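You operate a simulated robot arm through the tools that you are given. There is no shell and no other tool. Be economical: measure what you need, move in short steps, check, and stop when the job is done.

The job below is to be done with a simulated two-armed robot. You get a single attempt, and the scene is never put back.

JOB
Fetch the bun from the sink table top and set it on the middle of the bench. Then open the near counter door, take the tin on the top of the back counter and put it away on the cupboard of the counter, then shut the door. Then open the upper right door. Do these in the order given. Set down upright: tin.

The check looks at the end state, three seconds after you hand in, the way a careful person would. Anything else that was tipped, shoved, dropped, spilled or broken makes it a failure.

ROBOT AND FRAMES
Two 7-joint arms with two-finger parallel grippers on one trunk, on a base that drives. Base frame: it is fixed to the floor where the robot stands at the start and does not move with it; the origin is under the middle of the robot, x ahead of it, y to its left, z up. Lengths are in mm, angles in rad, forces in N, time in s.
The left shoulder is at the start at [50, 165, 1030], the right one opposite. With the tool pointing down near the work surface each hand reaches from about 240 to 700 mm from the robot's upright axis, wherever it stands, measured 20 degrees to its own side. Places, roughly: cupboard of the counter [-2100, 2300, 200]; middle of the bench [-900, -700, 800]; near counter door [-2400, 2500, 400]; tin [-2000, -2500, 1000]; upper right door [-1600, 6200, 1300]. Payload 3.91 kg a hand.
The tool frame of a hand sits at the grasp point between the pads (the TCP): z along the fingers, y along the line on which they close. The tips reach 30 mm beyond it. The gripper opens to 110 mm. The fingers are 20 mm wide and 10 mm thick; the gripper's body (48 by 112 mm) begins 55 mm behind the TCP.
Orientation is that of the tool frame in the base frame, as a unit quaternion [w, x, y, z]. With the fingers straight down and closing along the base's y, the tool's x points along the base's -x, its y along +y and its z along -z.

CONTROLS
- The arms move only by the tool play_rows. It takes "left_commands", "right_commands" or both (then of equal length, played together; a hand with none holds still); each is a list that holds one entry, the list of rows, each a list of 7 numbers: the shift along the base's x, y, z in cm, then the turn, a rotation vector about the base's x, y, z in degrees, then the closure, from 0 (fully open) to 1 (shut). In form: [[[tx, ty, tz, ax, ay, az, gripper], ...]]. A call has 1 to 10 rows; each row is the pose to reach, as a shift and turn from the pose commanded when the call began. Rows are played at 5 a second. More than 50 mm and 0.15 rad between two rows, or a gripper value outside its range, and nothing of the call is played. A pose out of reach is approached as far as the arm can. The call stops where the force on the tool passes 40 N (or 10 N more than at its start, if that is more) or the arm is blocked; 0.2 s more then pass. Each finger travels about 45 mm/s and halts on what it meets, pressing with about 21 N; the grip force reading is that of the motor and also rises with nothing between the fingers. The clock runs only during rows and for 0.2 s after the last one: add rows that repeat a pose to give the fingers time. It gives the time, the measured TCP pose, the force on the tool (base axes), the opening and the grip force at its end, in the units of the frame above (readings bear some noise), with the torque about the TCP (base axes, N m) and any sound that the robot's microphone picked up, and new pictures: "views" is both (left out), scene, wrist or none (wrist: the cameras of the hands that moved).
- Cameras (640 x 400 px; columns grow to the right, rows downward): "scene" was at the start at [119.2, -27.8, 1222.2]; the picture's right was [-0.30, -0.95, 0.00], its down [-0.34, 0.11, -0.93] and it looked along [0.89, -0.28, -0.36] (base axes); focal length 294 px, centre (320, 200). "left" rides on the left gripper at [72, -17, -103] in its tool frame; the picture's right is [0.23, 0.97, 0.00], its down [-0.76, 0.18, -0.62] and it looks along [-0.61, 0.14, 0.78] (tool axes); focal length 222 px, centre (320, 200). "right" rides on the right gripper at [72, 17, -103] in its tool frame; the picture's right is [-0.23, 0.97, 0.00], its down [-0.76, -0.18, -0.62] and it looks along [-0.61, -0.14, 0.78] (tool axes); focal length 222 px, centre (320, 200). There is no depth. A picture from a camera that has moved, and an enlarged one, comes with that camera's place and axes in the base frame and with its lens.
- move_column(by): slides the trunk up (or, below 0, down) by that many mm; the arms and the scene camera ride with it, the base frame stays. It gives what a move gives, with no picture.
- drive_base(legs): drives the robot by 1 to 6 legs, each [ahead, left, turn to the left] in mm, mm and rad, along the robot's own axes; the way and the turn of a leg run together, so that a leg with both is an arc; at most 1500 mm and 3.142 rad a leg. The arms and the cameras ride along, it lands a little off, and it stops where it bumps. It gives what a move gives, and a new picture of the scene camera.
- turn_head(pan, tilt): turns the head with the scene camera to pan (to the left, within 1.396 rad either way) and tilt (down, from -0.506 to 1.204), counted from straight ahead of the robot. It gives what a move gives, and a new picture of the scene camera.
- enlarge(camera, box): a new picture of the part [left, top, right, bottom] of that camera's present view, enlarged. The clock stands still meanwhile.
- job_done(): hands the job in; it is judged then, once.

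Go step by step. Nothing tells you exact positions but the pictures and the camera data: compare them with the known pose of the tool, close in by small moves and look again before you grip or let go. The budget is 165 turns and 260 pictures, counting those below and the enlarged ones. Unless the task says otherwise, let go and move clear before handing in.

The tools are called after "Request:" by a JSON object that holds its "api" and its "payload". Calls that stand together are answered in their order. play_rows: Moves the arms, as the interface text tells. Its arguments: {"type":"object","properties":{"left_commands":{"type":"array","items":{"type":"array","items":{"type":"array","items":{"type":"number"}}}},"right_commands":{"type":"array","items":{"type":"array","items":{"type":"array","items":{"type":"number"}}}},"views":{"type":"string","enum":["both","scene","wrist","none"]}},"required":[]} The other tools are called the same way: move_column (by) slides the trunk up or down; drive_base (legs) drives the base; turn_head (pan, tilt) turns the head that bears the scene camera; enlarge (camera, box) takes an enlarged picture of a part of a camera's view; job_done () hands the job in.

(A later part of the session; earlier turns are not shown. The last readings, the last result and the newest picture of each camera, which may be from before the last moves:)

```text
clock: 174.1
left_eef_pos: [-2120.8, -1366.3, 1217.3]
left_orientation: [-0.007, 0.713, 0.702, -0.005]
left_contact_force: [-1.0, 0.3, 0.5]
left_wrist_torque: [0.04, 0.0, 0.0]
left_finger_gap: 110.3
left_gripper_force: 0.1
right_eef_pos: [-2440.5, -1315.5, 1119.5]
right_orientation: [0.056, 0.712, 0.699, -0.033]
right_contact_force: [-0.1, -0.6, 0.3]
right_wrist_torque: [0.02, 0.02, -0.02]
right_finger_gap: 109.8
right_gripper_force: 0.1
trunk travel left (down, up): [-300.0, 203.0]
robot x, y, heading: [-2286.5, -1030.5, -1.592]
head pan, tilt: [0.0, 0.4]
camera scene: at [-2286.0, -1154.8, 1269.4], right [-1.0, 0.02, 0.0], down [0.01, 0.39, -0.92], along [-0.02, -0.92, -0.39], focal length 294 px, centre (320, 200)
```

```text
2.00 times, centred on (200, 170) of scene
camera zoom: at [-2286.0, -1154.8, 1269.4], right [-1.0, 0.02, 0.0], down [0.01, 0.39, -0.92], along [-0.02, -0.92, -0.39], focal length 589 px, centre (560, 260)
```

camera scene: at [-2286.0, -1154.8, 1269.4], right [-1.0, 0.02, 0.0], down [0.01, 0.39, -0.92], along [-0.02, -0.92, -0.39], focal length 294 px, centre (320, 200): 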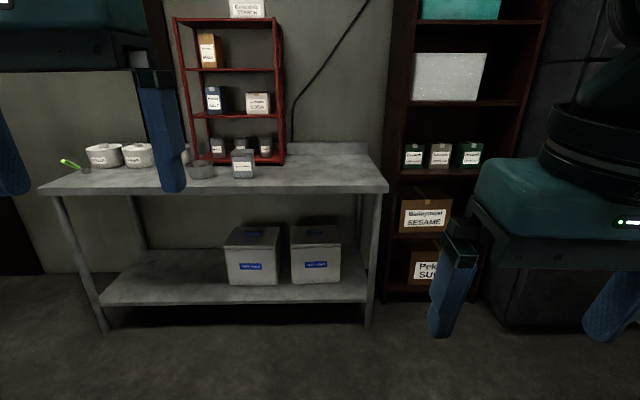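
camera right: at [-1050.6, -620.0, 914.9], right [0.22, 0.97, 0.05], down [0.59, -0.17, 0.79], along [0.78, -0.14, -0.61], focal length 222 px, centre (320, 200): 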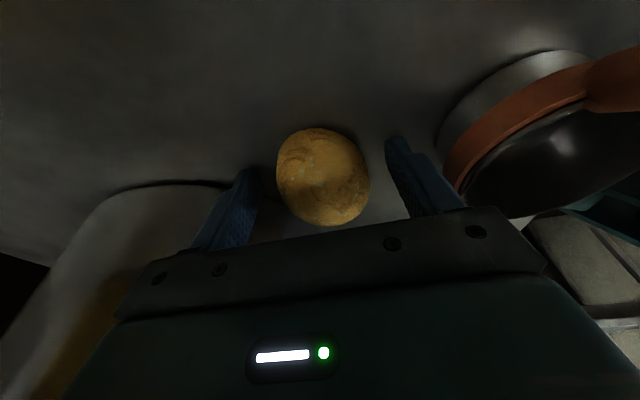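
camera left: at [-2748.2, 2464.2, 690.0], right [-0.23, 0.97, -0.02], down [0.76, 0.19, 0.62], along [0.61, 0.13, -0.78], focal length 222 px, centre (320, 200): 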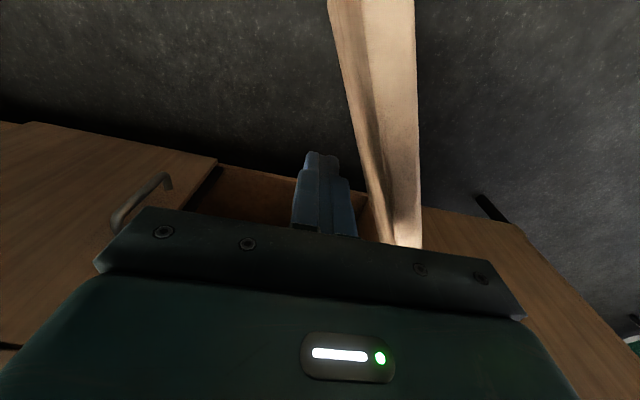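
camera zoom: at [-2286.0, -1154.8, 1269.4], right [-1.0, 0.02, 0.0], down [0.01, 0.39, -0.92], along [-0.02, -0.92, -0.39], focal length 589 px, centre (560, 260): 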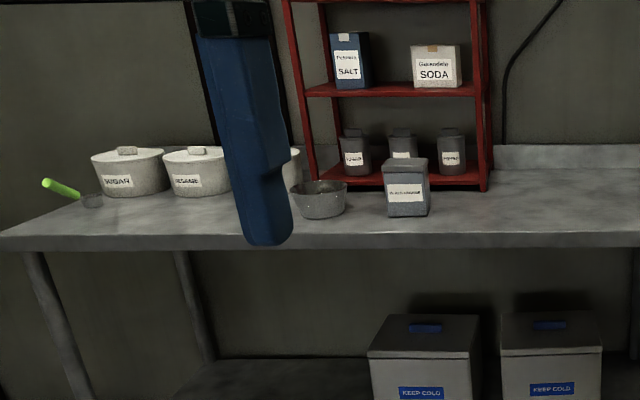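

The tin is at roughly [-1960, -2480], beside a small bowl. I'll use the left hand (pitched 45°, which also suits placing it in the cupboard). Driving closer.

Request:
{"api": "drive_base", "payload": {"legs": [[650, 80, 0.02]]}}

Request:
{"api": "turn_head", "payload": {"pan": 0.3, "tilt": 0.5}}

```text
clock: 177.8
left_eef_pos: [-2037.7, -2005.1, 1216.2]
left_orientation: [-0.007, 0.703, 0.711, -0.007]
left_contact_force: [-0.1, -0.3, 0.0]
left_wrist_torque: [0.02, 0.0, -0.02]
left_finger_gap: 109.9
left_gripper_force: 0.0
right_eef_pos: [-2359.5, -1962.6, 1118.5]
right_orientation: [0.057, 0.703, 0.708, -0.031]
right_contact_force: [-0.4, 0.4, -0.6]
right_wrist_torque: [-0.01, -0.01, -0.02]
right_finger_gap: 110.0
right_gripper_force: 0.0
trunk travel left (down, up): [-300.0, 203.0]
robot x, y, heading: [-2212.0, -1676.1, -1.565]
head pan, tilt: [0.0, 0.4]
camera scene: at [-2208.6, -1798.3, 1269.4], right [-1.0, 0.0, 0.0], down [0.0, 0.39, -0.92], along [0.0, -0.92, -0.39], focal length 294 px, centre (320, 200)
```

scene: 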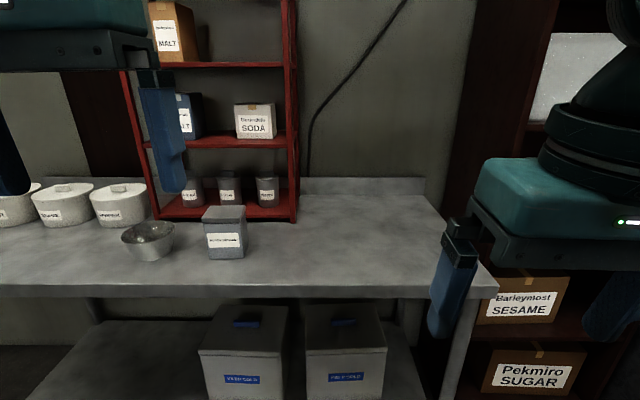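

```text
clock: 178.6
left_eef_pos: [-2038.8, -2005.9, 1217.5]
left_orientation: [-0.007, 0.703, 0.712, -0.006]
left_contact_force: [0.0, -0.5, -0.2]
left_wrist_torque: [0.0, -0.01, -0.04]
left_finger_gap: 110.2
left_gripper_force: 0.0
right_eef_pos: [-2358.5, -1962.8, 1119.7]
right_orientation: [0.056, 0.703, 0.708, -0.032]
right_contact_force: [0.4, 0.5, 0.2]
right_wrist_torque: [0.01, -0.01, 0.0]
right_finger_gap: 109.9
right_gripper_force: 0.1
trunk travel left (down, up): [-300.0, 203.0]
robot x, y, heading: [-2208.9, -1676.8, -1.569]
head pan, tilt: [0.3, 0.499]
camera scene: at [-2181.8, -1792.2, 1260.3], right [-0.95, -0.3, 0.0], down [-0.14, 0.46, -0.88], along [0.26, -0.84, -0.48], focal length 294 px, centre (320, 200)
```

scene: 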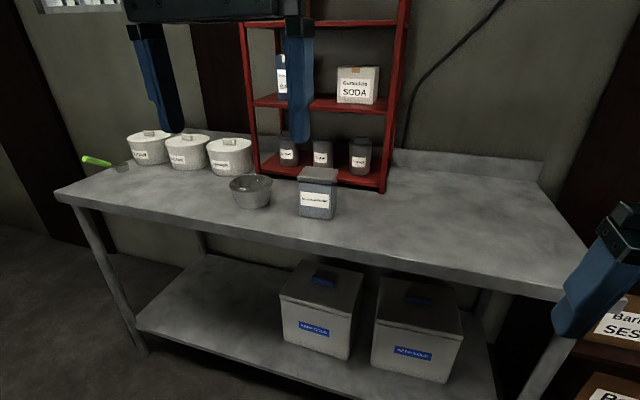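

Triangulated, the tin's front bottom is at about [-1969, -2436, 840], so the counter top is z≈840. I'll zoom to measure its width.

Request:
{"api": "enlarge", "payload": {"camera": "scene", "box": [220, 140, 380, 240]}}

```text
4.00 times, centred on (300, 190) of scene
camera zoom: at [-2181.8, -1792.2, 1260.3], right [-0.95, -0.3, 0.0], down [-0.14, 0.46, -0.88], along [0.26, -0.84, -0.48], focal length 1177 px, centre (400, 240)
```

zoom: 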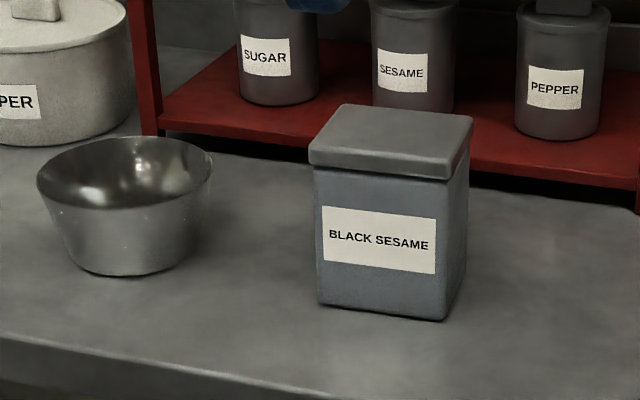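

The tin ("BLACK SESAME") is about 87 × 80 × 115 mm, centred near [-1971, -2466], lid wider. I'll drive closer and pitch the left hand 45° in front of it.

Request:
{"api": "drive_base", "payload": {"legs": [[200, 0, 0]]}}

Request:
{"api": "play_rows", "payload": {"left_commands": [[[1, -2, -2, 0, 0, 0, 0], [2, -4, -4, -7, 0, 0, 0], [3, -6, -6, -14, 0, 0, 0], [4, -7, -8, -21, 0, 0, 0], [5, -8, -10, -28, 0, 0, 0], [6, -9, -12, -35, 0, 0, 0], [6.5, -9.5, -14, -42, 0, 0, 0], [6.8, -10, -16, -45, 0, 0, 0], [6.8, -10, -16, -45, 0, 0, 0]]]}}

```text
clock: 180.2
left_eef_pos: [-2039.4, -2208.2, 1216.1]
left_orientation: [-0.007, 0.704, 0.71, -0.007]
left_contact_force: [-1.0, -0.6, 0.0]
left_wrist_torque: [-0.01, 0.03, 0.01]
left_finger_gap: 110.0
left_gripper_force: 0.1
right_eef_pos: [-2360.1, -2164.5, 1120.0]
right_orientation: [0.057, 0.705, 0.706, -0.032]
right_contact_force: [0.1, 0.1, -0.3]
right_wrist_torque: [0.03, -0.01, 0.01]
right_finger_gap: 110.1
right_gripper_force: 0.1
trunk travel left (down, up): [-300.0, 203.0]
robot x, y, heading: [-2207.8, -1875.4, -1.569]
head pan, tilt: [0.3, 0.499]
camera scene: at [-2181.8, -1994.3, 1260.2], right [-0.96, -0.3, 0.0], down [-0.14, 0.46, -0.88], along [0.26, -0.84, -0.48], focal length 294 px, centre (320, 200)
```

scene: 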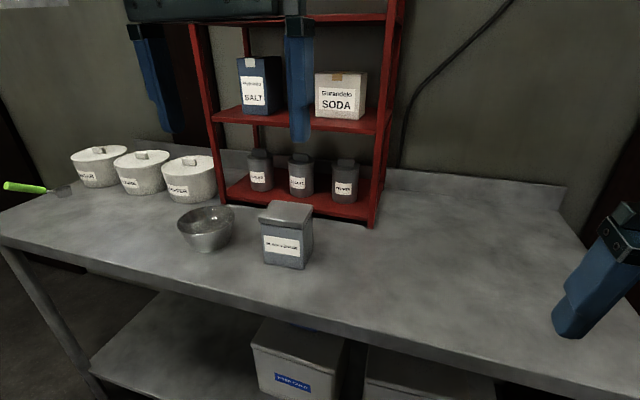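

```text
clock: 182.2
left_eef_pos: [-1972.6, -2309.4, 1057.9]
left_orientation: [0.264, 0.653, 0.653, -0.278]
left_contact_force: [0.5, 0.0, 0.1]
left_wrist_torque: [-0.01, -0.06, 0.01]
left_finger_gap: 110.3
left_gripper_force: 0.0
right_eef_pos: [-2358.4, -2163.4, 1118.8]
right_orientation: [0.056, 0.705, 0.706, -0.032]
right_contact_force: [0.4, 0.4, -0.5]
right_wrist_torque: [0.01, -0.01, 0.02]
right_finger_gap: 110.1
right_gripper_force: 0.0
trunk travel left (down, up): [-300.0, 203.0]
robot x, y, heading: [-2211.4, -1876.1, -1.571]
head pan, tilt: [0.3, 0.499]
camera scene: at [-2181.8, -1993.7, 1260.3], right [-0.96, -0.3, 0.0], down [-0.14, 0.46, -0.88], along [0.26, -0.84, -0.48], focal length 294 px, centre (320, 200)
camera left: at [-1987.7, -2184.5, 1078.4], right [0.97, 0.15, -0.18], down [0.19, -0.1, 0.98], along [0.13, -0.98, -0.13], focal length 222 px, centre (320, 200)
```

scene: 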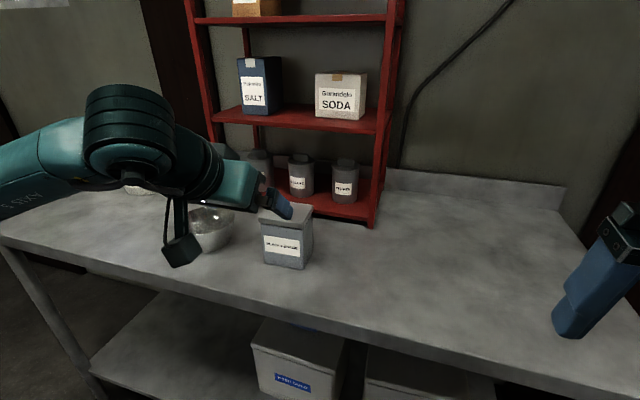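
left: 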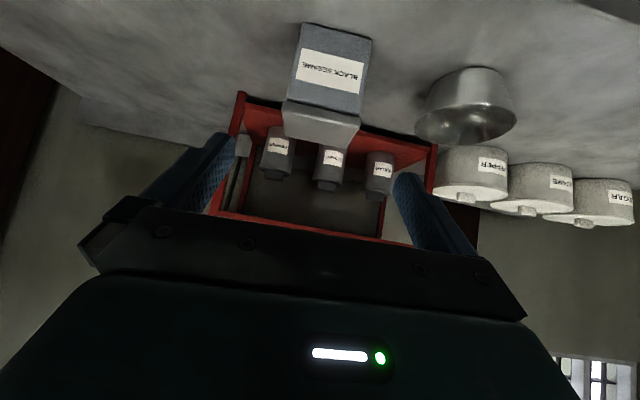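

Tin confirmed at x≈-1971 with about 5° yaw; my target is straight along the tool axis. Approaching two thirds, with a 5° yaw to match.

Request:
{"api": "play_rows", "payload": {"left_commands": [[[0, -2.5, -2.5, 0, 0, 2.5, 0], [0.1, -5, -5, 0, 0, 5, 0], [0.1, -7.5, -7.8, 0, 0, 5, 0], [0.1, -9, -9.5, 0, 0, 5, 0], [0.1, -9, -9.5, 0, 0, 5, 0]]]}}

```text
clock: 183.4
left_eef_pos: [-1970.7, -2399.8, 963.6]
left_orientation: [0.276, 0.625, 0.681, -0.266]
left_contact_force: [0.2, 0.3, 0.1]
left_wrist_torque: [0.0, -0.02, -0.02]
left_finger_gap: 109.9
left_gripper_force: 0.0
right_eef_pos: [-2358.6, -2163.4, 1118.6]
right_orientation: [0.057, 0.704, 0.707, -0.033]
right_contact_force: [0.9, -0.5, 0.2]
right_wrist_torque: [0.02, -0.02, -0.01]
right_finger_gap: 110.0
right_gripper_force: 0.0
trunk travel left (down, up): [-300.0, 203.0]
robot x, y, heading: [-2208.4, -1877.7, -1.571]
head pan, tilt: [0.3, 0.499]
camera scene: at [-2181.8, -1993.7, 1260.3], right [-0.96, -0.3, 0.0], down [-0.14, 0.46, -0.88], along [0.26, -0.84, -0.48], focal length 294 px, centre (320, 200)
camera left: at [-1997.1, -2277.2, 983.5], right [0.96, 0.24, -0.18], down [0.2, -0.08, 0.98], along [0.22, -0.97, -0.13], focal length 222 px, centre (320, 200)
```

scene: 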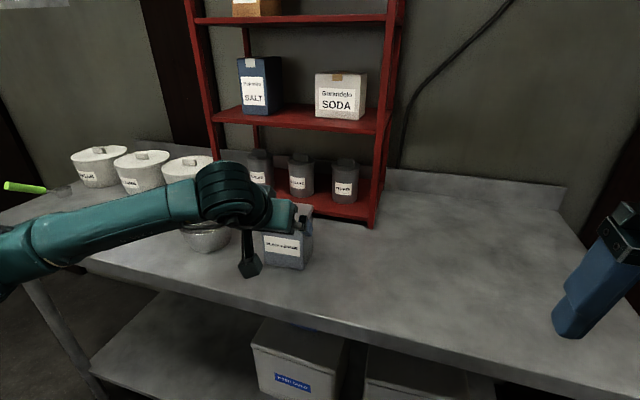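
left: 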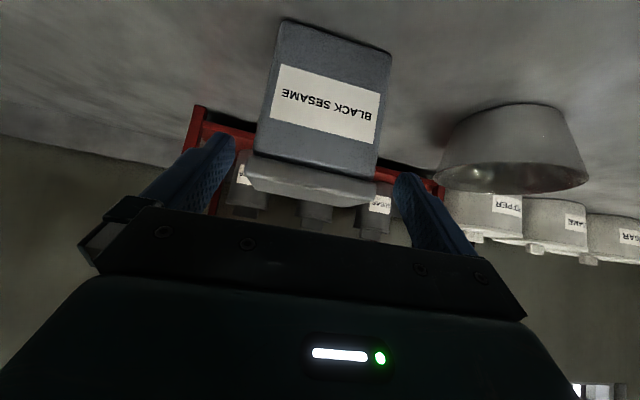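

Well centred between the fingers. Completing the approach.

Request:
{"api": "play_rows", "payload": {"left_commands": [[[0, -1.5, -1.7, 0, 0, 0, 0], [0, -3, -3.5, 0, 0, 0, 0], [0, -4, -4.6, 0, 0, 0, 0], [0, -4.6, -5.3, 0, 0, 0, 0], [0, -4.6, -5.3, 0, 0, 0, 0]]]}}

```text
clock: 184.6
left_eef_pos: [-1972.0, -2444.3, 907.0]
left_orientation: [0.276, 0.624, 0.681, -0.266]
left_contact_force: [0.8, -0.2, -0.7]
left_wrist_torque: [0.02, 0.01, 0.01]
left_finger_gap: 110.3
left_gripper_force: 0.1
right_eef_pos: [-2360.1, -2162.6, 1118.9]
right_orientation: [0.056, 0.705, 0.706, -0.032]
right_contact_force: [0.8, 0.6, 0.8]
right_wrist_torque: [0.0, 0.01, 0.01]
right_finger_gap: 109.9
right_gripper_force: 0.0
trunk travel left (down, up): [-300.0, 203.0]
robot x, y, heading: [-2213.6, -1874.5, -1.567]
head pan, tilt: [0.3, 0.499]
camera scene: at [-2181.7, -1993.7, 1260.3], right [-0.96, -0.3, 0.0], down [-0.14, 0.46, -0.88], along [0.26, -0.84, -0.48], focal length 294 px, centre (320, 200)
camera left: at [-1998.3, -2323.5, 928.9], right [0.96, 0.24, -0.18], down [0.2, -0.08, 0.98], along [0.22, -0.97, -0.13], focal length 222 px, centre (320, 200)
```

scene: 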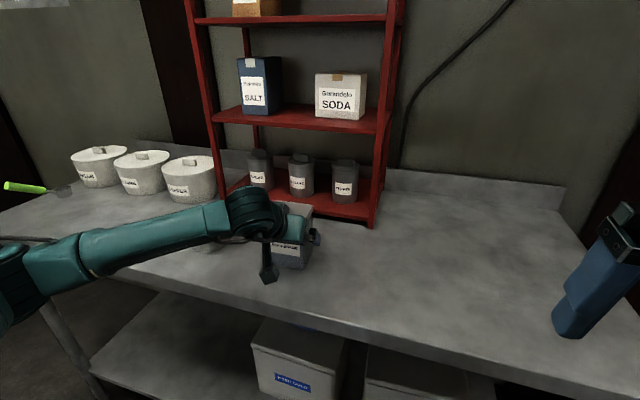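
left: 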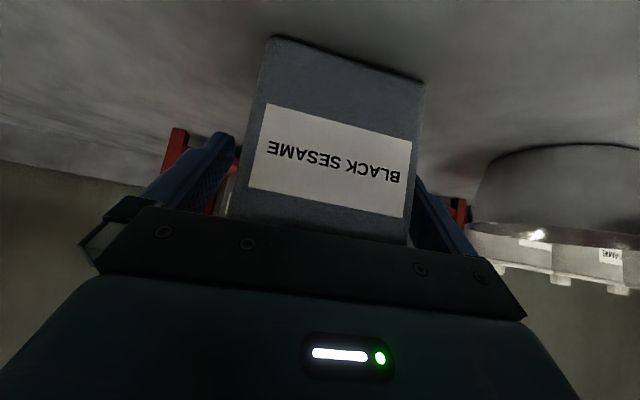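

In position with no contact. Closing on the tin.

Request:
{"api": "play_rows", "payload": {"left_commands": [[[0.2, 0, 0, 0, 0, 0, 0.1], [0.2, 0, 0, 0, 0, 0, 0.2], [0.2, 0, 0, 0, 0, 0, 0.35], [0.2, 0, 0, 0, 0, 0, 0.5], [0.2, 0, 0, 0, 0, 0, 0.5], [0.2, 0, 0, 0, 0, 0, 0.5]]]}}

```text
clock: 186.0
left_eef_pos: [-1968.4, -2444.7, 909.0]
left_orientation: [0.276, 0.625, 0.681, -0.266]
left_contact_force: [-0.4, -0.4, -0.3]
left_wrist_torque: [-0.05, -0.18, -0.03]
left_finger_gap: 91.5
left_gripper_force: 21.3
right_eef_pos: [-2359.4, -2163.9, 1118.9]
right_orientation: [0.056, 0.705, 0.707, -0.033]
right_contact_force: [-0.4, -0.6, 0.7]
right_wrist_torque: [0.04, 0.0, 0.0]
right_finger_gap: 110.0
right_gripper_force: 0.0
trunk travel left (down, up): [-300.0, 203.0]
robot x, y, heading: [-2208.0, -1875.3, -1.571]
head pan, tilt: [0.3, 0.499]
camera scene: at [-2181.9, -1993.6, 1260.3], right [-0.96, -0.3, 0.0], down [-0.14, 0.46, -0.88], along [0.26, -0.84, -0.48], focal length 294 px, centre (320, 200)
camera left: at [-1995.8, -2322.9, 929.4], right [0.96, 0.24, -0.18], down [0.2, -0.08, 0.98], along [0.22, -0.97, -0.13], focal length 222 px, centre (320, 200)
```

scene: 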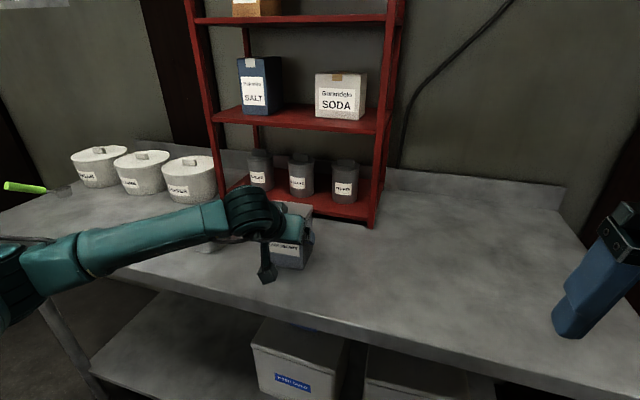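
left: 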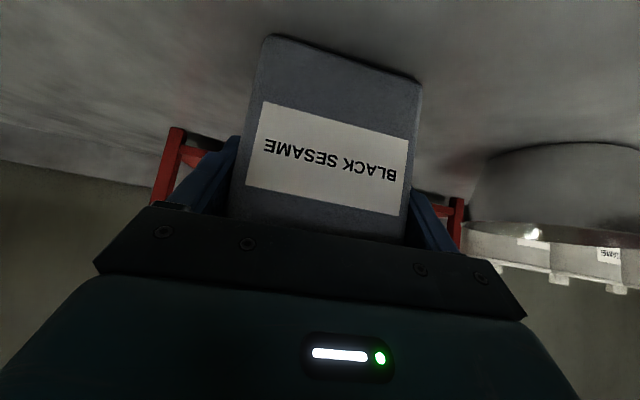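

Gripped at 91.5 mm. Lifting slowly.

Request:
{"api": "play_rows", "payload": {"left_commands": [[[0, 0, 1, 0, 0, 0, 0.5], [0, 0, 2.5, 0, 0, 0, 0.5], [0, 0, 4.5, 0, 0, 0, 0.5], [0, 1, 7, 0, 0, 0, 0.5], [0, 3, 10, 0, 0, 0, 0.5], [0, 6, 13, 0, 0, 0, 0.5], [0, 9, 16, 0, 0, 0, 0.5], [0, 12, 18, 0, 0, 0, 0.5], [0, 12, 18, 0, 0, 0, 0.5]]]}}

```text
clock: 188.0
left_eef_pos: [-1970.2, -2324.5, 1085.5]
left_orientation: [0.275, 0.624, 0.682, -0.265]
left_contact_force: [0.3, -0.2, -4.1]
left_wrist_torque: [0.01, 0.01, -0.01]
left_finger_gap: 91.4
left_gripper_force: 21.2
right_eef_pos: [-2359.8, -2163.9, 1119.2]
right_orientation: [0.057, 0.704, 0.707, -0.033]
right_contact_force: [0.7, -0.1, -0.1]
right_wrist_torque: [-0.03, -0.01, -0.02]
right_finger_gap: 110.0
right_gripper_force: 0.1
trunk travel left (down, up): [-300.0, 203.0]
robot x, y, heading: [-2209.9, -1876.5, -1.569]
head pan, tilt: [0.3, 0.499]
camera scene: at [-2181.6, -1994.1, 1260.2], right [-0.96, -0.3, 0.0], down [-0.14, 0.46, -0.88], along [0.26, -0.84, -0.48], focal length 294 px, centre (320, 200)
camera left: at [-1996.6, -2202.2, 1106.8], right [0.95, 0.24, -0.18], down [0.2, -0.08, 0.98], along [0.22, -0.97, -0.13], focal length 222 px, centre (320, 200)
```

scene: 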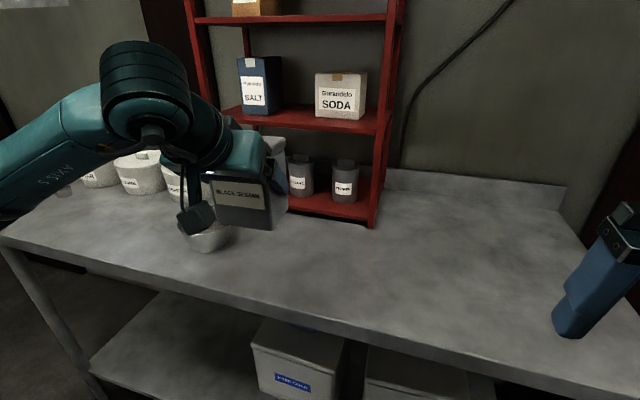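
left: 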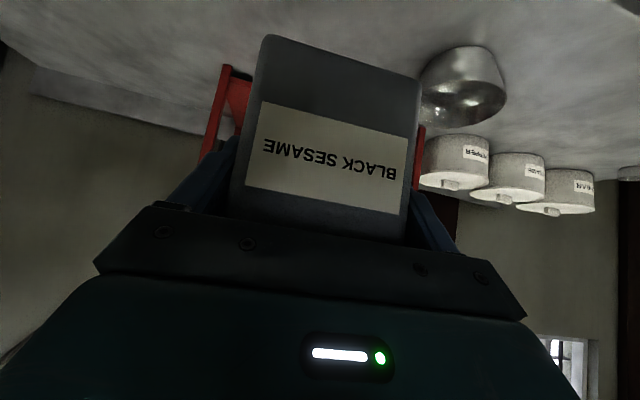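

The tin is held upright (bottom 67 mm below TCP). Now reversing out the way I came.

Request:
{"api": "drive_base", "payload": {"legs": [[-1200, 0, 0], [-1100, 0, 0]]}}

```text
clock: 199.4
left_eef_pos: [-1980.9, 11.9, 1085.2]
left_orientation: [0.275, 0.625, 0.681, -0.265]
left_contact_force: [0.7, 0.6, -3.9]
left_wrist_torque: [0.05, 0.0, 0.01]
left_finger_gap: 91.2
left_gripper_force: 21.2
right_eef_pos: [-2369.7, 172.9, 1118.0]
right_orientation: [0.057, 0.705, 0.706, -0.033]
right_contact_force: [0.3, 0.2, 0.0]
right_wrist_torque: [-0.03, -0.07, 0.01]
right_finger_gap: 110.2
right_gripper_force: 0.1
trunk travel left (down, up): [-300.0, 203.0]
robot x, y, heading: [-2219.5, 456.8, -1.568]
head pan, tilt: [0.3, 0.499]
camera scene: at [-2191.8, 342.1, 1260.2], right [-0.96, -0.3, 0.0], down [-0.14, 0.46, -0.88], along [0.26, -0.84, -0.48], focal length 294 px, centre (320, 200)
```

scene: 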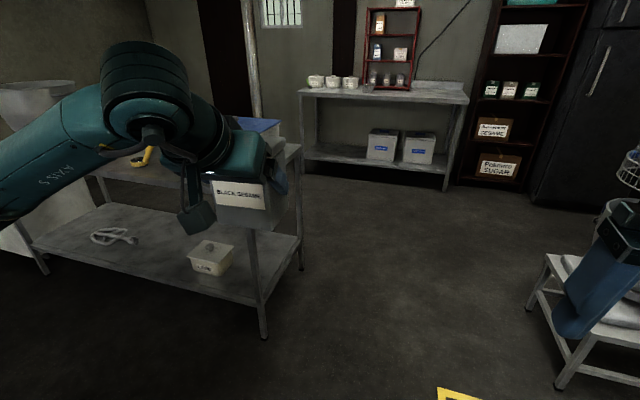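

Now strafing to the aisle's mouth.

Request:
{"api": "drive_base", "payload": {"legs": [[20, -620, 0]]}}

```text
clock: 205.4
left_eef_pos: [-2609.2, -9.0, 1084.6]
left_orientation: [0.275, 0.626, 0.68, -0.265]
left_contact_force: [-0.4, 0.8, -4.4]
left_wrist_torque: [0.05, 0.01, 0.0]
left_finger_gap: 91.3
left_gripper_force: 21.1
right_eef_pos: [-2997.5, 154.0, 1118.8]
right_orientation: [0.057, 0.706, 0.705, -0.032]
right_contact_force: [-0.6, 0.0, -0.3]
right_wrist_torque: [-0.04, -0.02, -0.01]
right_finger_gap: 110.0
right_gripper_force: 0.1
trunk travel left (down, up): [-300.0, 203.0]
robot x, y, heading: [-2848.2, 437.3, -1.575]
head pan, tilt: [0.3, 0.499]
camera scene: at [-2819.3, 322.4, 1260.2], right [-0.96, -0.29, 0.0], down [-0.14, 0.46, -0.88], along [0.26, -0.84, -0.48], focal length 294 px, centre (320, 200)
```

scene: 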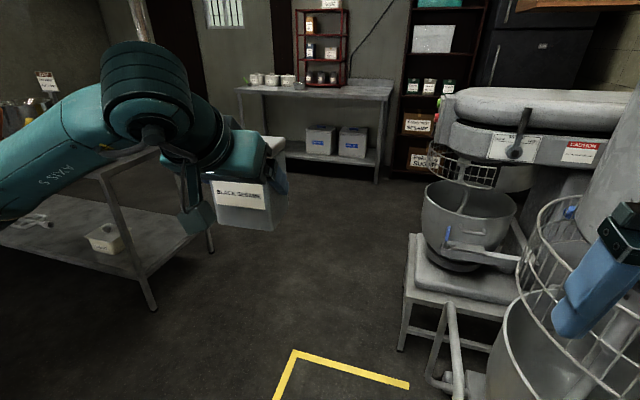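

Before reversing up the aisle, I'll check the left elbow's clearance over the counter.

Request:
{"api": "turn_head", "payload": {"pan": 1.39, "tilt": 0.4}}

```text
clock: 206.7
left_eef_pos: [-2609.5, -8.8, 1086.1]
left_orientation: [0.275, 0.626, 0.68, -0.265]
left_contact_force: [-0.3, 0.3, -4.4]
left_wrist_torque: [0.04, 0.0, -0.02]
left_finger_gap: 91.4
left_gripper_force: 20.6
right_eef_pos: [-2997.2, 154.8, 1118.0]
right_orientation: [0.056, 0.707, 0.704, -0.033]
right_contact_force: [-0.7, 0.6, 0.2]
right_wrist_torque: [0.02, 0.0, 0.01]
right_finger_gap: 110.0
right_gripper_force: 0.1
trunk travel left (down, up): [-300.0, 203.0]
robot x, y, heading: [-2846.1, 439.9, -1.577]
head pan, tilt: [1.389, 0.4]
camera scene: at [-2754.7, 392.2, 1269.4], right [-0.19, -0.98, 0.0], down [-0.38, 0.07, -0.92], along [0.91, -0.17, -0.39], focal length 294 px, centre (320, 200)
```

scene: 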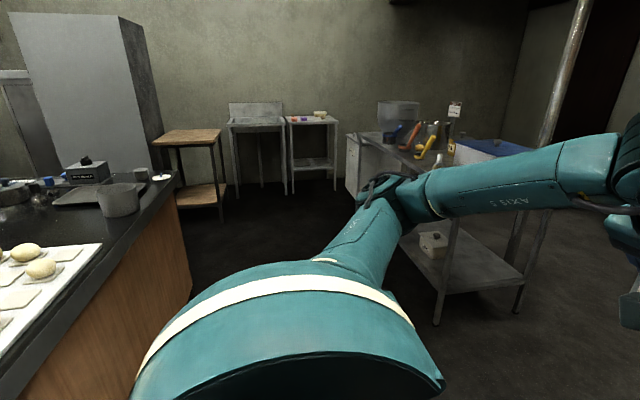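

The elbow would pass close to the loaf-pan handles, so I'll raise the trunk 200 mm for the passage.

Request:
{"api": "move_column", "payload": {"by": 190}}

Request:
{"api": "drive_base", "payload": {"legs": [[-900, 0, 0.006], [-850, 0, 0]]}}

```text
clock: 208.8
left_eef_pos: [-2608.9, -10.7, 1275.5]
left_orientation: [0.275, 0.626, 0.68, -0.265]
left_contact_force: [-0.1, 0.5, -3.8]
left_wrist_torque: [0.12, -0.03, 0.01]
left_finger_gap: 91.2
left_gripper_force: 21.1
right_eef_pos: [-2997.5, 154.0, 1308.7]
right_orientation: [0.057, 0.707, 0.704, -0.032]
right_contact_force: [0.2, -0.4, -1.0]
right_wrist_torque: [0.0, 0.02, -0.01]
right_finger_gap: 109.9
right_gripper_force: 0.0
trunk travel left (down, up): [-490.0, 13.0]
robot x, y, heading: [-2848.8, 438.2, -1.574]
head pan, tilt: [1.389, 0.4]
```

```text
clock: 217.8
left_eef_pos: [-2609.9, 1783.2, 1275.6]
left_orientation: [0.278, 0.616, 0.69, -0.261]
left_contact_force: [0.1, -0.2, -3.6]
left_wrist_torque: [0.05, -0.01, 0.0]
left_finger_gap: 90.9
left_gripper_force: 21.0
right_eef_pos: [-3004.0, 1932.8, 1309.5]
right_orientation: [0.056, 0.695, 0.716, -0.031]
right_contact_force: [0.8, -0.6, 0.1]
right_wrist_torque: [-0.02, -0.04, 0.0]
right_finger_gap: 110.1
right_gripper_force: 0.1
trunk travel left (down, up): [-490.0, 13.0]
robot x, y, heading: [-2860.0, 2221.5, -1.549]
head pan, tilt: [1.389, 0.4]
camera scene: at [-2768.2, 2179.2, 1459.4], right [-0.15, -0.99, 0.0], down [-0.38, 0.06, -0.92], along [0.91, -0.14, -0.39], focal length 294 px, centre (320, 200)
```

scene: 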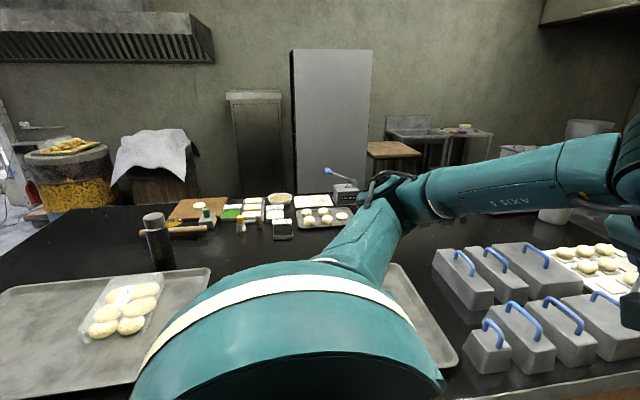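

Through. Now strafing away from the counter and turning to face it.

Request:
{"api": "drive_base", "payload": {"legs": [[0, -220, 0], [0, 0, 1.549]]}}

Request:
{"api": "turn_head", "payload": {"pan": 0.2, "tilt": 0.8}}

```text
clock: 224.2
left_eef_pos: [-2651.1, 2475.9, 1275.4]
left_orientation: [0.382, -0.062, 0.922, 0.016]
left_contact_force: [0.7, 0.6, -3.3]
left_wrist_torque: [-0.03, 0.06, 0.03]
left_finger_gap: 91.3
left_gripper_force: 21.0
right_eef_pos: [-2793.5, 2080.0, 1308.9]
right_orientation: [0.062, -0.024, 0.998, 0.019]
right_contact_force: [0.5, 1.1, 0.8]
right_wrist_torque: [0.01, -0.02, -0.01]
right_finger_gap: 110.0
right_gripper_force: 0.0
trunk travel left (down, up): [-490.0, 13.0]
robot x, y, heading: [-3087.3, 2210.9, 0.042]
head pan, tilt: [1.389, 0.4]
camera scene: at [-3041.8, 2308.9, 1459.4], right [0.99, -0.13, 0.0], down [-0.05, -0.39, -0.92], along [0.12, 0.91, -0.39], focal length 294 px, centre (320, 200)
```

scene: 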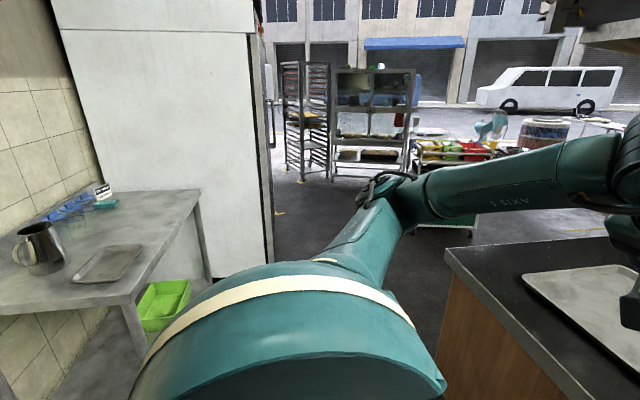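

```text
clock: 225.6
left_eef_pos: [-2649.6, 2475.5, 1275.1]
left_orientation: [0.382, -0.061, 0.922, 0.015]
left_contact_force: [0.4, -0.8, -4.0]
left_wrist_torque: [0.0, 0.07, 0.01]
left_finger_gap: 91.2
left_gripper_force: 20.9
right_eef_pos: [-2792.8, 2079.2, 1308.7]
right_orientation: [0.062, -0.024, 0.998, 0.02]
right_contact_force: [0.0, 0.5, 0.0]
right_wrist_torque: [0.02, 0.01, 0.05]
right_finger_gap: 109.9
right_gripper_force: 0.0
trunk travel left (down, up): [-490.0, 13.0]
robot x, y, heading: [-3085.5, 2214.8, 0.045]
head pan, tilt: [0.201, 0.799]
camera scene: at [-2976.1, 2236.9, 1424.3], right [0.25, -0.97, 0.0], down [-0.69, -0.18, -0.7], along [0.68, 0.17, -0.72], focal length 294 px, centre (320, 200)
```

scene: 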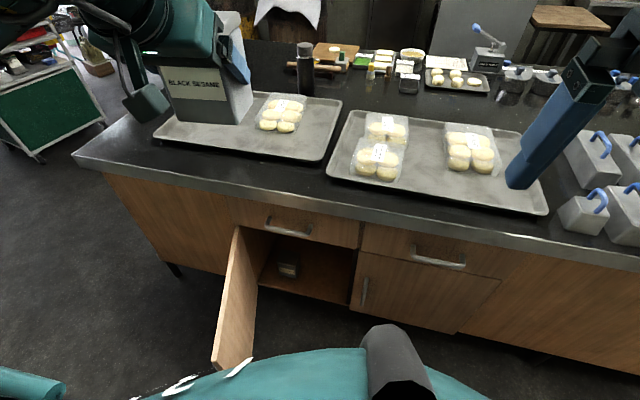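

The door stands about 74° open (free corner ≈[-2825, 2550]), so the left elbow needs room. I'll approach the cupboard diagonally from the right, heading ≈0.3 rad, aiming to set the tin at about [-2330, 2385].

Request:
{"api": "drive_base", "payload": {"legs": [[93, -308, 0], [0, 0, 0.257]]}}

Request:
{"api": "move_column", "payload": {"by": -490}}

Request:
{"api": "turn_head", "payload": {"pan": 0.3, "tilt": 0.6}}

```text
clock: 229.7
left_eef_pos: [-2623.7, 2279.5, 1275.1]
left_orientation: [0.376, -0.178, 0.907, 0.064]
left_contact_force: [-0.6, -0.4, -3.5]
left_wrist_torque: [0.0, 0.06, 0.03]
left_finger_gap: 91.2
left_gripper_force: 20.9
right_eef_pos: [-2661.2, 1859.6, 1308.7]
right_orientation: [0.059, -0.151, 0.986, 0.026]
right_contact_force: [-0.6, 0.5, -0.4]
right_wrist_torque: [0.02, -0.02, 0.0]
right_finger_gap: 109.9
right_gripper_force: 0.1
trunk travel left (down, up): [-490.0, 13.0]
robot x, y, heading: [-2982.5, 1918.6, 0.306]
head pan, tilt: [0.201, 0.799]
camera scene: at [-2877.6, 1965.8, 1424.3], right [0.48, -0.88, 0.0], down [-0.63, -0.35, -0.7], along [0.61, 0.34, -0.72], focal length 294 px, centre (320, 200)
```

scene: 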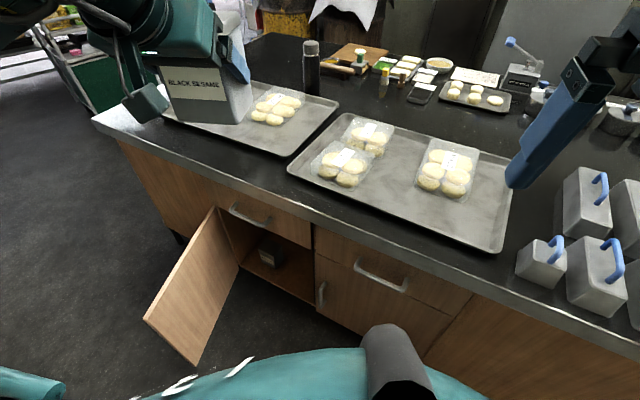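

```text
refused: -490 is not a number from -400 to 400
```

```text
clock: 230.5
left_eef_pos: [-2622.6, 2280.6, 1275.6]
left_orientation: [0.376, -0.178, 0.907, 0.065]
left_contact_force: [0.2, -0.7, -3.9]
left_wrist_torque: [-0.02, 0.05, -0.03]
left_finger_gap: 91.2
left_gripper_force: 20.8
right_eef_pos: [-2661.6, 1858.6, 1309.8]
right_orientation: [0.06, -0.151, 0.986, 0.027]
right_contact_force: [-0.4, -0.5, -0.9]
right_wrist_torque: [-0.02, 0.01, 0.0]
right_finger_gap: 110.0
right_gripper_force: 0.0
trunk travel left (down, up): [-490.0, 13.0]
robot x, y, heading: [-2975.1, 1917.7, 0.299]
head pan, tilt: [0.3, 0.6]
camera scene: at [-2875.3, 1976.7, 1441.1], right [0.57, -0.82, 0.0], down [-0.47, -0.32, -0.82], along [0.68, 0.47, -0.57], focal length 294 px, centre (320, 200)
```

scene: 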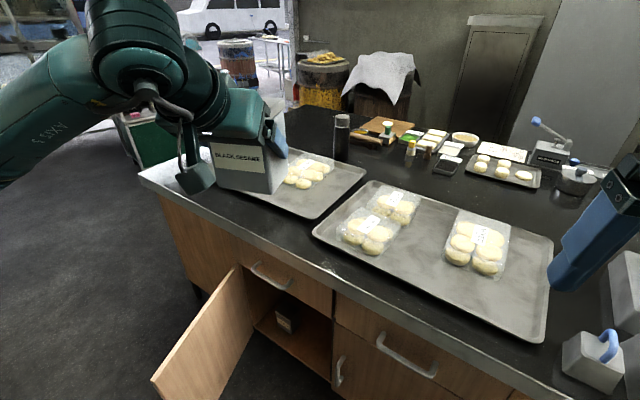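

Lowering the trunk in two moves.

Request:
{"api": "move_column", "payload": {"by": -400}}

Request:
{"api": "move_column", "payload": {"by": -90}}

Request:
{"api": "play_rows", "payload": {"left_commands": [[[1, 0.3, -4, 0, 0, 0, 0.5], [2, 0.6, -8, 0, 0, 0, 0.5], [3, 1, -12, 0, 0, 0, 0.5], [4, 1.3, -16, 0, 0, 0, 0.5], [5, 1.6, -20, 0, 0, 0, 0.5], [6, 2, -24, 0, 0, 0, 0.5], [7, 2.3, -28, 0, 0, 0, 0.5], [8, 2.6, -32, 0, 0, 0, 0.5], [8, 2.6, -32, 0, 0, 0, 0.5]]]}}

```text
clock: 234.3
left_eef_pos: [-2622.2, 2279.8, 875.9]
left_orientation: [0.376, -0.178, 0.907, 0.065]
left_contact_force: [1.3, -0.3, -3.1]
left_wrist_torque: [-0.01, 0.06, 0.01]
left_finger_gap: 91.5
left_gripper_force: 20.5
right_eef_pos: [-2661.2, 1859.8, 908.5]
right_orientation: [0.059, -0.152, 0.986, 0.027]
right_contact_force: [-0.2, 0.1, 0.6]
right_wrist_torque: [0.02, -0.01, -0.02]
right_finger_gap: 110.0
right_gripper_force: 0.1
trunk travel left (down, up): [-90.0, 413.0]
robot x, y, heading: [-2978.0, 1919.3, 0.303]
head pan, tilt: [0.3, 0.6]
```

```text
clock: 235.5
left_eef_pos: [-2623.3, 2279.0, 785.2]
left_orientation: [0.377, -0.178, 0.906, 0.065]
left_contact_force: [0.0, 0.5, -3.5]
left_wrist_torque: [0.02, 0.05, 0.03]
left_finger_gap: 91.5
left_gripper_force: 20.6
right_eef_pos: [-2660.9, 1860.2, 818.8]
right_orientation: [0.059, -0.151, 0.986, 0.026]
right_contact_force: [0.2, 0.3, -0.5]
right_wrist_torque: [0.0, 0.02, -0.02]
right_finger_gap: 109.9
right_gripper_force: 0.1
trunk travel left (down, up): [0.0, 503.0]
robot x, y, heading: [-2974.8, 1914.2, 0.304]
head pan, tilt: [0.3, 0.6]
```

```text
clock: 237.5
left_eef_pos: [-2546.6, 2307.4, 465.5]
left_orientation: [0.377, -0.178, 0.907, 0.064]
left_contact_force: [-0.3, -0.3, -4.8]
left_wrist_torque: [-0.02, 0.1, -0.01]
left_finger_gap: 91.4
left_gripper_force: 21.1
right_eef_pos: [-2660.3, 1858.7, 817.8]
right_orientation: [0.059, -0.151, 0.986, 0.027]
right_contact_force: [0.2, 0.2, 0.1]
right_wrist_torque: [0.02, -0.01, -0.03]
right_finger_gap: 109.8
right_gripper_force: 0.0
trunk travel left (down, up): [0.0, 503.0]
robot x, y, heading: [-2978.0, 1917.8, 0.298]
head pan, tilt: [0.3, 0.6]
camera scene: at [-2875.5, 1976.7, 951.1], right [0.57, -0.82, 0.0], down [-0.47, -0.32, -0.82], along [0.68, 0.47, -0.57], focal length 294 px, centre (320, 200)
camera left: at [-2656.2, 2245.6, 486.8], right [-0.51, 0.84, -0.18], down [0.02, 0.22, 0.98], along [0.86, 0.49, -0.13], focal length 222 px, centre (320, 200)
```

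scene: 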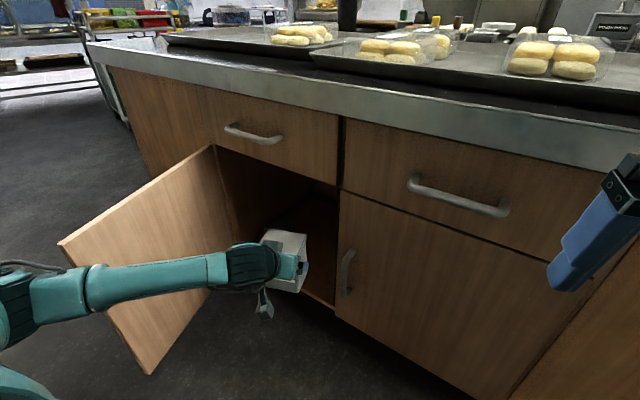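
left: 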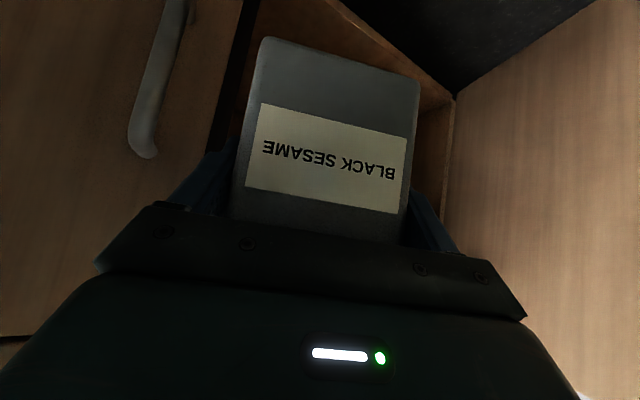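

Tin lines up with the opening. Lowering further outside, then I'll move in.

Request:
{"api": "play_rows", "payload": {"left_commands": [[[0, 0.5, -3, 0, 0, 0, 0.5], [1, 1, -6, 0, 0, 0, 0.5], [2, 1.5, -9, 0, 0, 0, 0.5], [3, 2, -12, 0, 0, 0, 0.5], [4, 2.5, -15, 0, 0, 0, 0.5], [4, 2.5, -15, 0, 0, 0, 0.5]]]}}

```text
clock: 238.9
left_eef_pos: [-2519.5, 2358.9, 376.4]
left_orientation: [0.375, -0.175, 0.908, 0.06]
left_contact_force: [0.6, 0.5, -4.7]
left_wrist_torque: [-0.02, 0.04, -0.04]
left_finger_gap: 91.4
left_gripper_force: 21.2
left hand out of reach, approached as far as the arm can: row 2, 3, 4, 5, 6
right_eef_pos: [-2661.1, 1858.7, 818.2]
right_orientation: [0.058, -0.151, 0.986, 0.027]
right_contact_force: [-0.5, 0.2, -0.4]
right_wrist_torque: [0.02, 0.02, 0.02]
right_finger_gap: 109.8
right_gripper_force: 0.0
trunk travel left (down, up): [0.0, 503.0]
robot x, y, heading: [-2979.6, 1912.6, 0.3]
head pan, tilt: [0.3, 0.6]
camera scene: at [-2875.5, 1976.6, 951.2], right [0.57, -0.82, 0.0], down [-0.47, -0.32, -0.82], along [0.68, 0.47, -0.57], focal length 294 px, centre (320, 200)
camera left: at [-2629.7, 2297.8, 397.6], right [-0.5, 0.85, -0.18], down [0.02, 0.22, 0.97], along [0.86, 0.49, -0.13], focal length 222 px, centre (320, 200)
```

scene: 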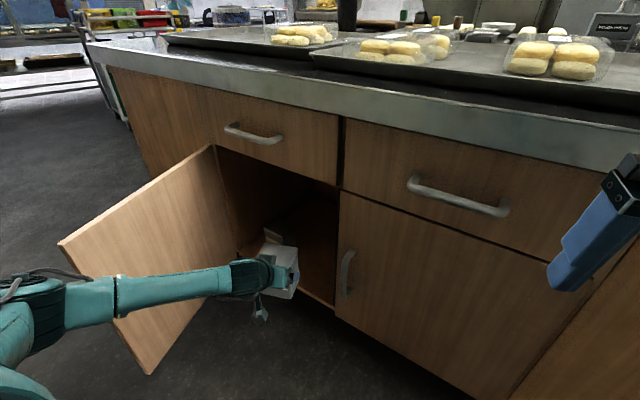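
left: 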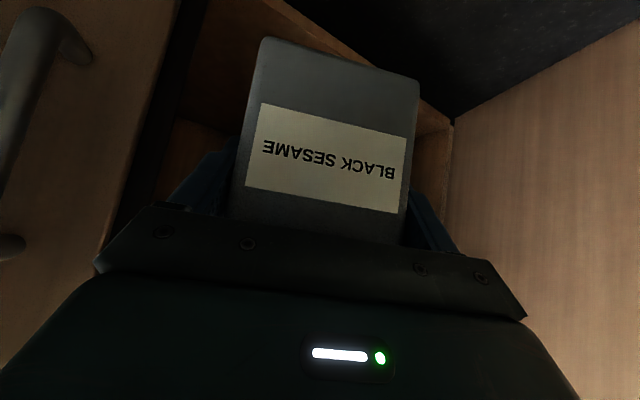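

The arm hits a wrist limit this low this close in. Moving forward into the cupboard at this height, then testing lower.

Request:
{"api": "play_rows", "payload": {"left_commands": [[[3, 0, 0, 0, 0, 0, 0.5], [6, 0.3, 0, 0, 0, 0, 0.5], [9, 0.6, 0, 0, 0, 0, 0.5], [12, 1, 0, 0, 0, 0, 0.5], [15, 1.5, 0, 0, 0, 0, 0.5], [15, 1.5, -3, 0, 0, 0, 0.5], [15, 1.5, -6, 0, 0, 0, 0.5], [15, 1.5, -6, 0, 0, 0, 0.5]]]}}

```text
clock: 240.7
left_eef_pos: [-2377.3, 2366.4, 329.3]
left_orientation: [0.377, -0.178, 0.907, 0.064]
left_contact_force: [0.4, -0.3, -4.7]
left_wrist_torque: [-0.08, 0.04, 0.01]
left_finger_gap: 91.2
left_gripper_force: 20.8
left hand out of reach, approached as far as the arm can: row 7, 8
right_eef_pos: [-2660.4, 1860.3, 819.5]
right_orientation: [0.059, -0.152, 0.986, 0.026]
right_contact_force: [-0.4, 0.0, 0.7]
right_wrist_torque: [0.02, -0.04, 0.01]
right_finger_gap: 110.0
right_gripper_force: 0.1
trunk travel left (down, up): [0.0, 503.0]
robot x, y, heading: [-2978.2, 1914.1, 0.305]
head pan, tilt: [0.3, 0.6]
camera scene: at [-2875.4, 1976.7, 951.1], right [0.57, -0.82, 0.0], down [-0.47, -0.32, -0.82], along [0.68, 0.47, -0.57], focal length 294 px, centre (320, 200)
camera left: at [-2486.7, 2304.6, 350.3], right [-0.51, 0.84, -0.18], down [0.02, 0.22, 0.98], along [0.86, 0.49, -0.13], focal length 222 px, centre (320, 200)
```

scene: 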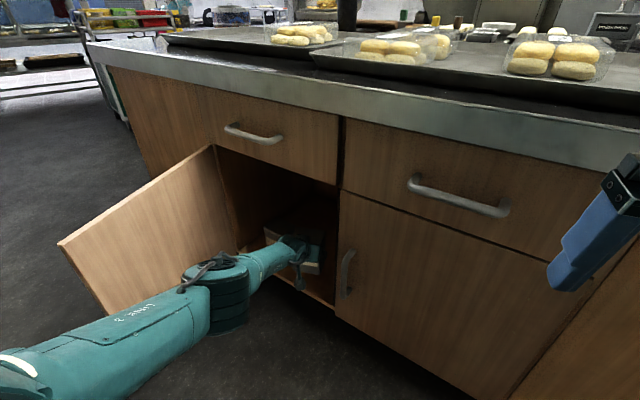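
left: 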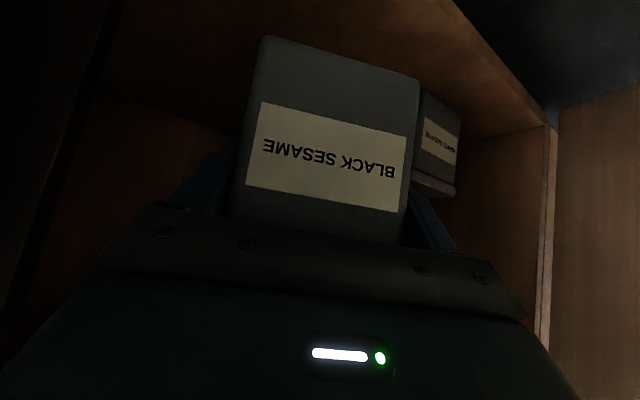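

The arm is nearly at full stretch here. I'll pull back 55 mm relative to the robot and test how low it gets.

Request:
{"api": "play_rows", "payload": {"left_commands": [[[-2.6, -0.8, 0, 0, 0, 0, 0.5], [-5.2, -1.6, 0, 0, 0, 0, 0.5], [-5.2, -1.6, -2, 0, 0, 0, 0.5], [-5.2, -1.6, -4, 0, 0, 0, 0.5], [-5.2, -1.6, -6, 0, 0, 0, 0.5], [-5.2, -1.6, -6, 0, 0, 0, 0.5]]], "views": "none"}}

```text
clock: 242.1
left_eef_pos: [-2426.2, 2349.8, 268.9]
left_orientation: [0.378, -0.178, 0.906, 0.064]
left_contact_force: [-0.4, 0.7, -4.0]
left_wrist_torque: [-0.02, 0.04, -0.02]
left_finger_gap: 91.2
left_gripper_force: 20.8
left hand out of reach, approached as far as the arm can: row 1
right_eef_pos: [-2660.6, 1861.2, 819.7]
right_orientation: [0.06, -0.151, 0.986, 0.027]
right_contact_force: [0.0, -0.6, 0.2]
right_wrist_torque: [-0.02, -0.02, 0.02]
right_finger_gap: 109.8
right_gripper_force: 0.1
trunk travel left (down, up): [0.0, 503.0]
robot x, y, heading: [-2981.9, 1916.0, 0.302]
head pan, tilt: [0.3, 0.6]
```

That works: z=269 is reachable. I'll raise 25 mm for sill clearance, drive forward 85 mm, and look.

Request:
{"api": "play_rows", "payload": {"left_commands": [[[0, 0, 1.2, 0, 0, 0, 0.5], [0, 0, 2.5, 0, 0, 0, 0.5]]], "views": "none"}}

Request:
{"api": "drive_base", "payload": {"legs": [[85, 0, 0]]}}

Request:
{"api": "enlarge", "payload": {"camera": "left", "box": [0, 0, 640, 400]}}

```text
clock: 242.7
left_eef_pos: [-2426.6, 2351.6, 294.0]
left_orientation: [0.377, -0.178, 0.907, 0.064]
left_contact_force: [0.3, -0.9, -4.1]
left_wrist_torque: [0.02, 0.08, 0.02]
left_finger_gap: 91.2
left_gripper_force: 20.9
right_eef_pos: [-2660.4, 1858.4, 818.7]
right_orientation: [0.059, -0.152, 0.986, 0.027]
right_contact_force: [0.1, 0.6, 0.2]
right_wrist_torque: [0.0, -0.03, -0.01]
right_finger_gap: 109.8
right_gripper_force: 0.2
trunk travel left (down, up): [0.0, 503.0]
robot x, y, heading: [-2979.4, 1915.6, 0.3]
head pan, tilt: [0.3, 0.6]
```

```text
clock: 243.8
left_eef_pos: [-2345.7, 2376.4, 293.5]
left_orientation: [0.377, -0.178, 0.907, 0.064]
left_contact_force: [-0.5, 0.1, -4.2]
left_wrist_torque: [-0.01, 0.07, 0.02]
left_finger_gap: 91.0
left_gripper_force: 20.3
right_eef_pos: [-2580.4, 1885.1, 818.7]
right_orientation: [0.059, -0.152, 0.986, 0.026]
right_contact_force: [0.4, -0.1, 0.7]
right_wrist_torque: [0.01, 0.02, 0.0]
right_finger_gap: 110.3
right_gripper_force: 0.0
trunk travel left (down, up): [0.0, 503.0]
robot x, y, heading: [-2895.0, 1941.2, 0.307]
head pan, tilt: [0.3, 0.6]
camera scene: at [-2795.0, 2002.0, 951.1], right [0.57, -0.82, 0.0], down [-0.47, -0.32, -0.82], along [0.68, 0.47, -0.57], focal length 294 px, centre (320, 200)
```

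scene: 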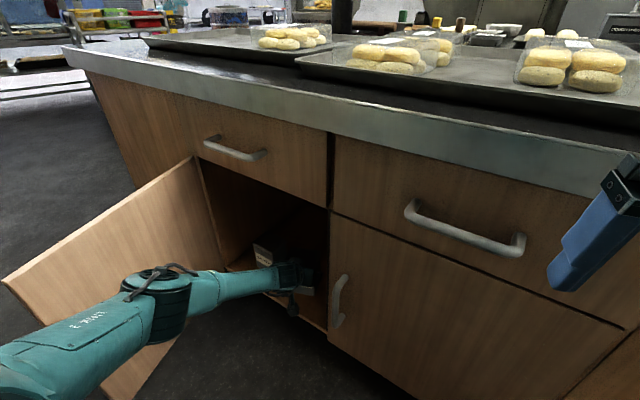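

```text
1.00 times, centred on (320, 200) of left (not enlarged: the box is as wide or as high as the picture)
camera zoom: at [-2456.0, 2314.9, 315.3], right [-0.51, 0.84, -0.18], down [0.02, 0.22, 0.98], along [0.86, 0.5, -0.13], focal length 222 px, centre (320, 200)
```

zoom: 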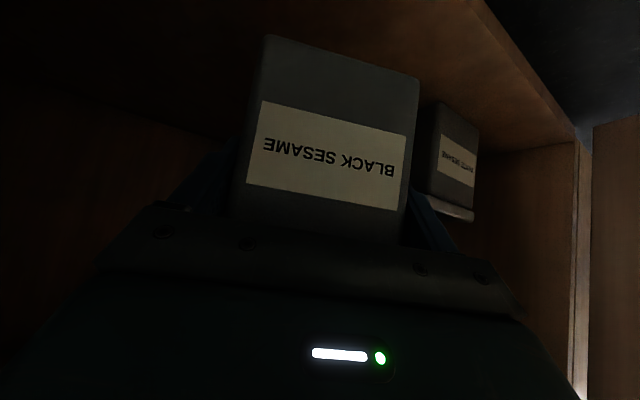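

Inside, with the other tin about 50 mm clear to the left. Easing 25 mm deeper, then lowering until contact.

Request:
{"api": "play_rows", "payload": {"left_commands": [[[1.2, 0.3, 0, 0, 0, 0, 0.5], [2.4, 0.6, -1, 0, 0, 0, 0.5], [2.4, 0.6, -2, 0, 0, 0, 0.5], [2.4, 0.6, -2.6, 0, 0, 0, 0.5], [2.4, 0.6, -3.2, 0, 0, 0, 0.5], [2.4, 0.6, -3.8, 0, 0, 0, 0.5], [2.4, 0.6, -4.4, 0, 0, 0, 0.5], [2.4, 0.6, -5, 0, 0, 0, 0.5], [2.4, 0.6, -5.6, 0, 0, 0, 0.5]]], "views": "wrist"}}

```text
clock: 245.8
left_eef_pos: [-2344.6, 2370.4, 255.5]
left_orientation: [0.377, -0.179, 0.906, 0.065]
left_contact_force: [-0.5, -0.1, -4.1]
left_wrist_torque: [-0.07, 0.06, -0.01]
left_finger_gap: 91.2
left_gripper_force: 21.2
left hand out of reach, approached as far as the arm can: row 2, 3, 4, 5, 6, 7, 8, 9
right_eef_pos: [-2579.3, 1885.8, 818.9]
right_orientation: [0.059, -0.152, 0.986, 0.027]
right_contact_force: [0.4, -0.7, 0.3]
right_wrist_torque: [-0.01, -0.01, 0.01]
right_finger_gap: 110.0
right_gripper_force: 0.1
trunk travel left (down, up): [0.0, 503.0]
robot x, y, heading: [-2896.8, 1949.2, 0.305]
head pan, tilt: [0.3, 0.6]
camera left: at [-2454.2, 2308.8, 277.2], right [-0.51, 0.84, -0.18], down [0.02, 0.22, 0.98], along [0.86, 0.5, -0.13], focal length 222 px, centre (320, 200)
```

left: 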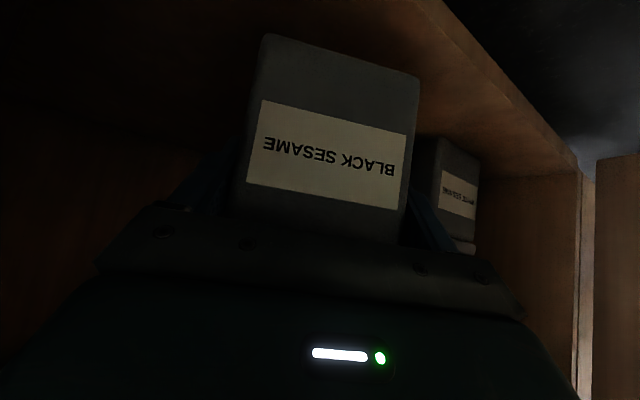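

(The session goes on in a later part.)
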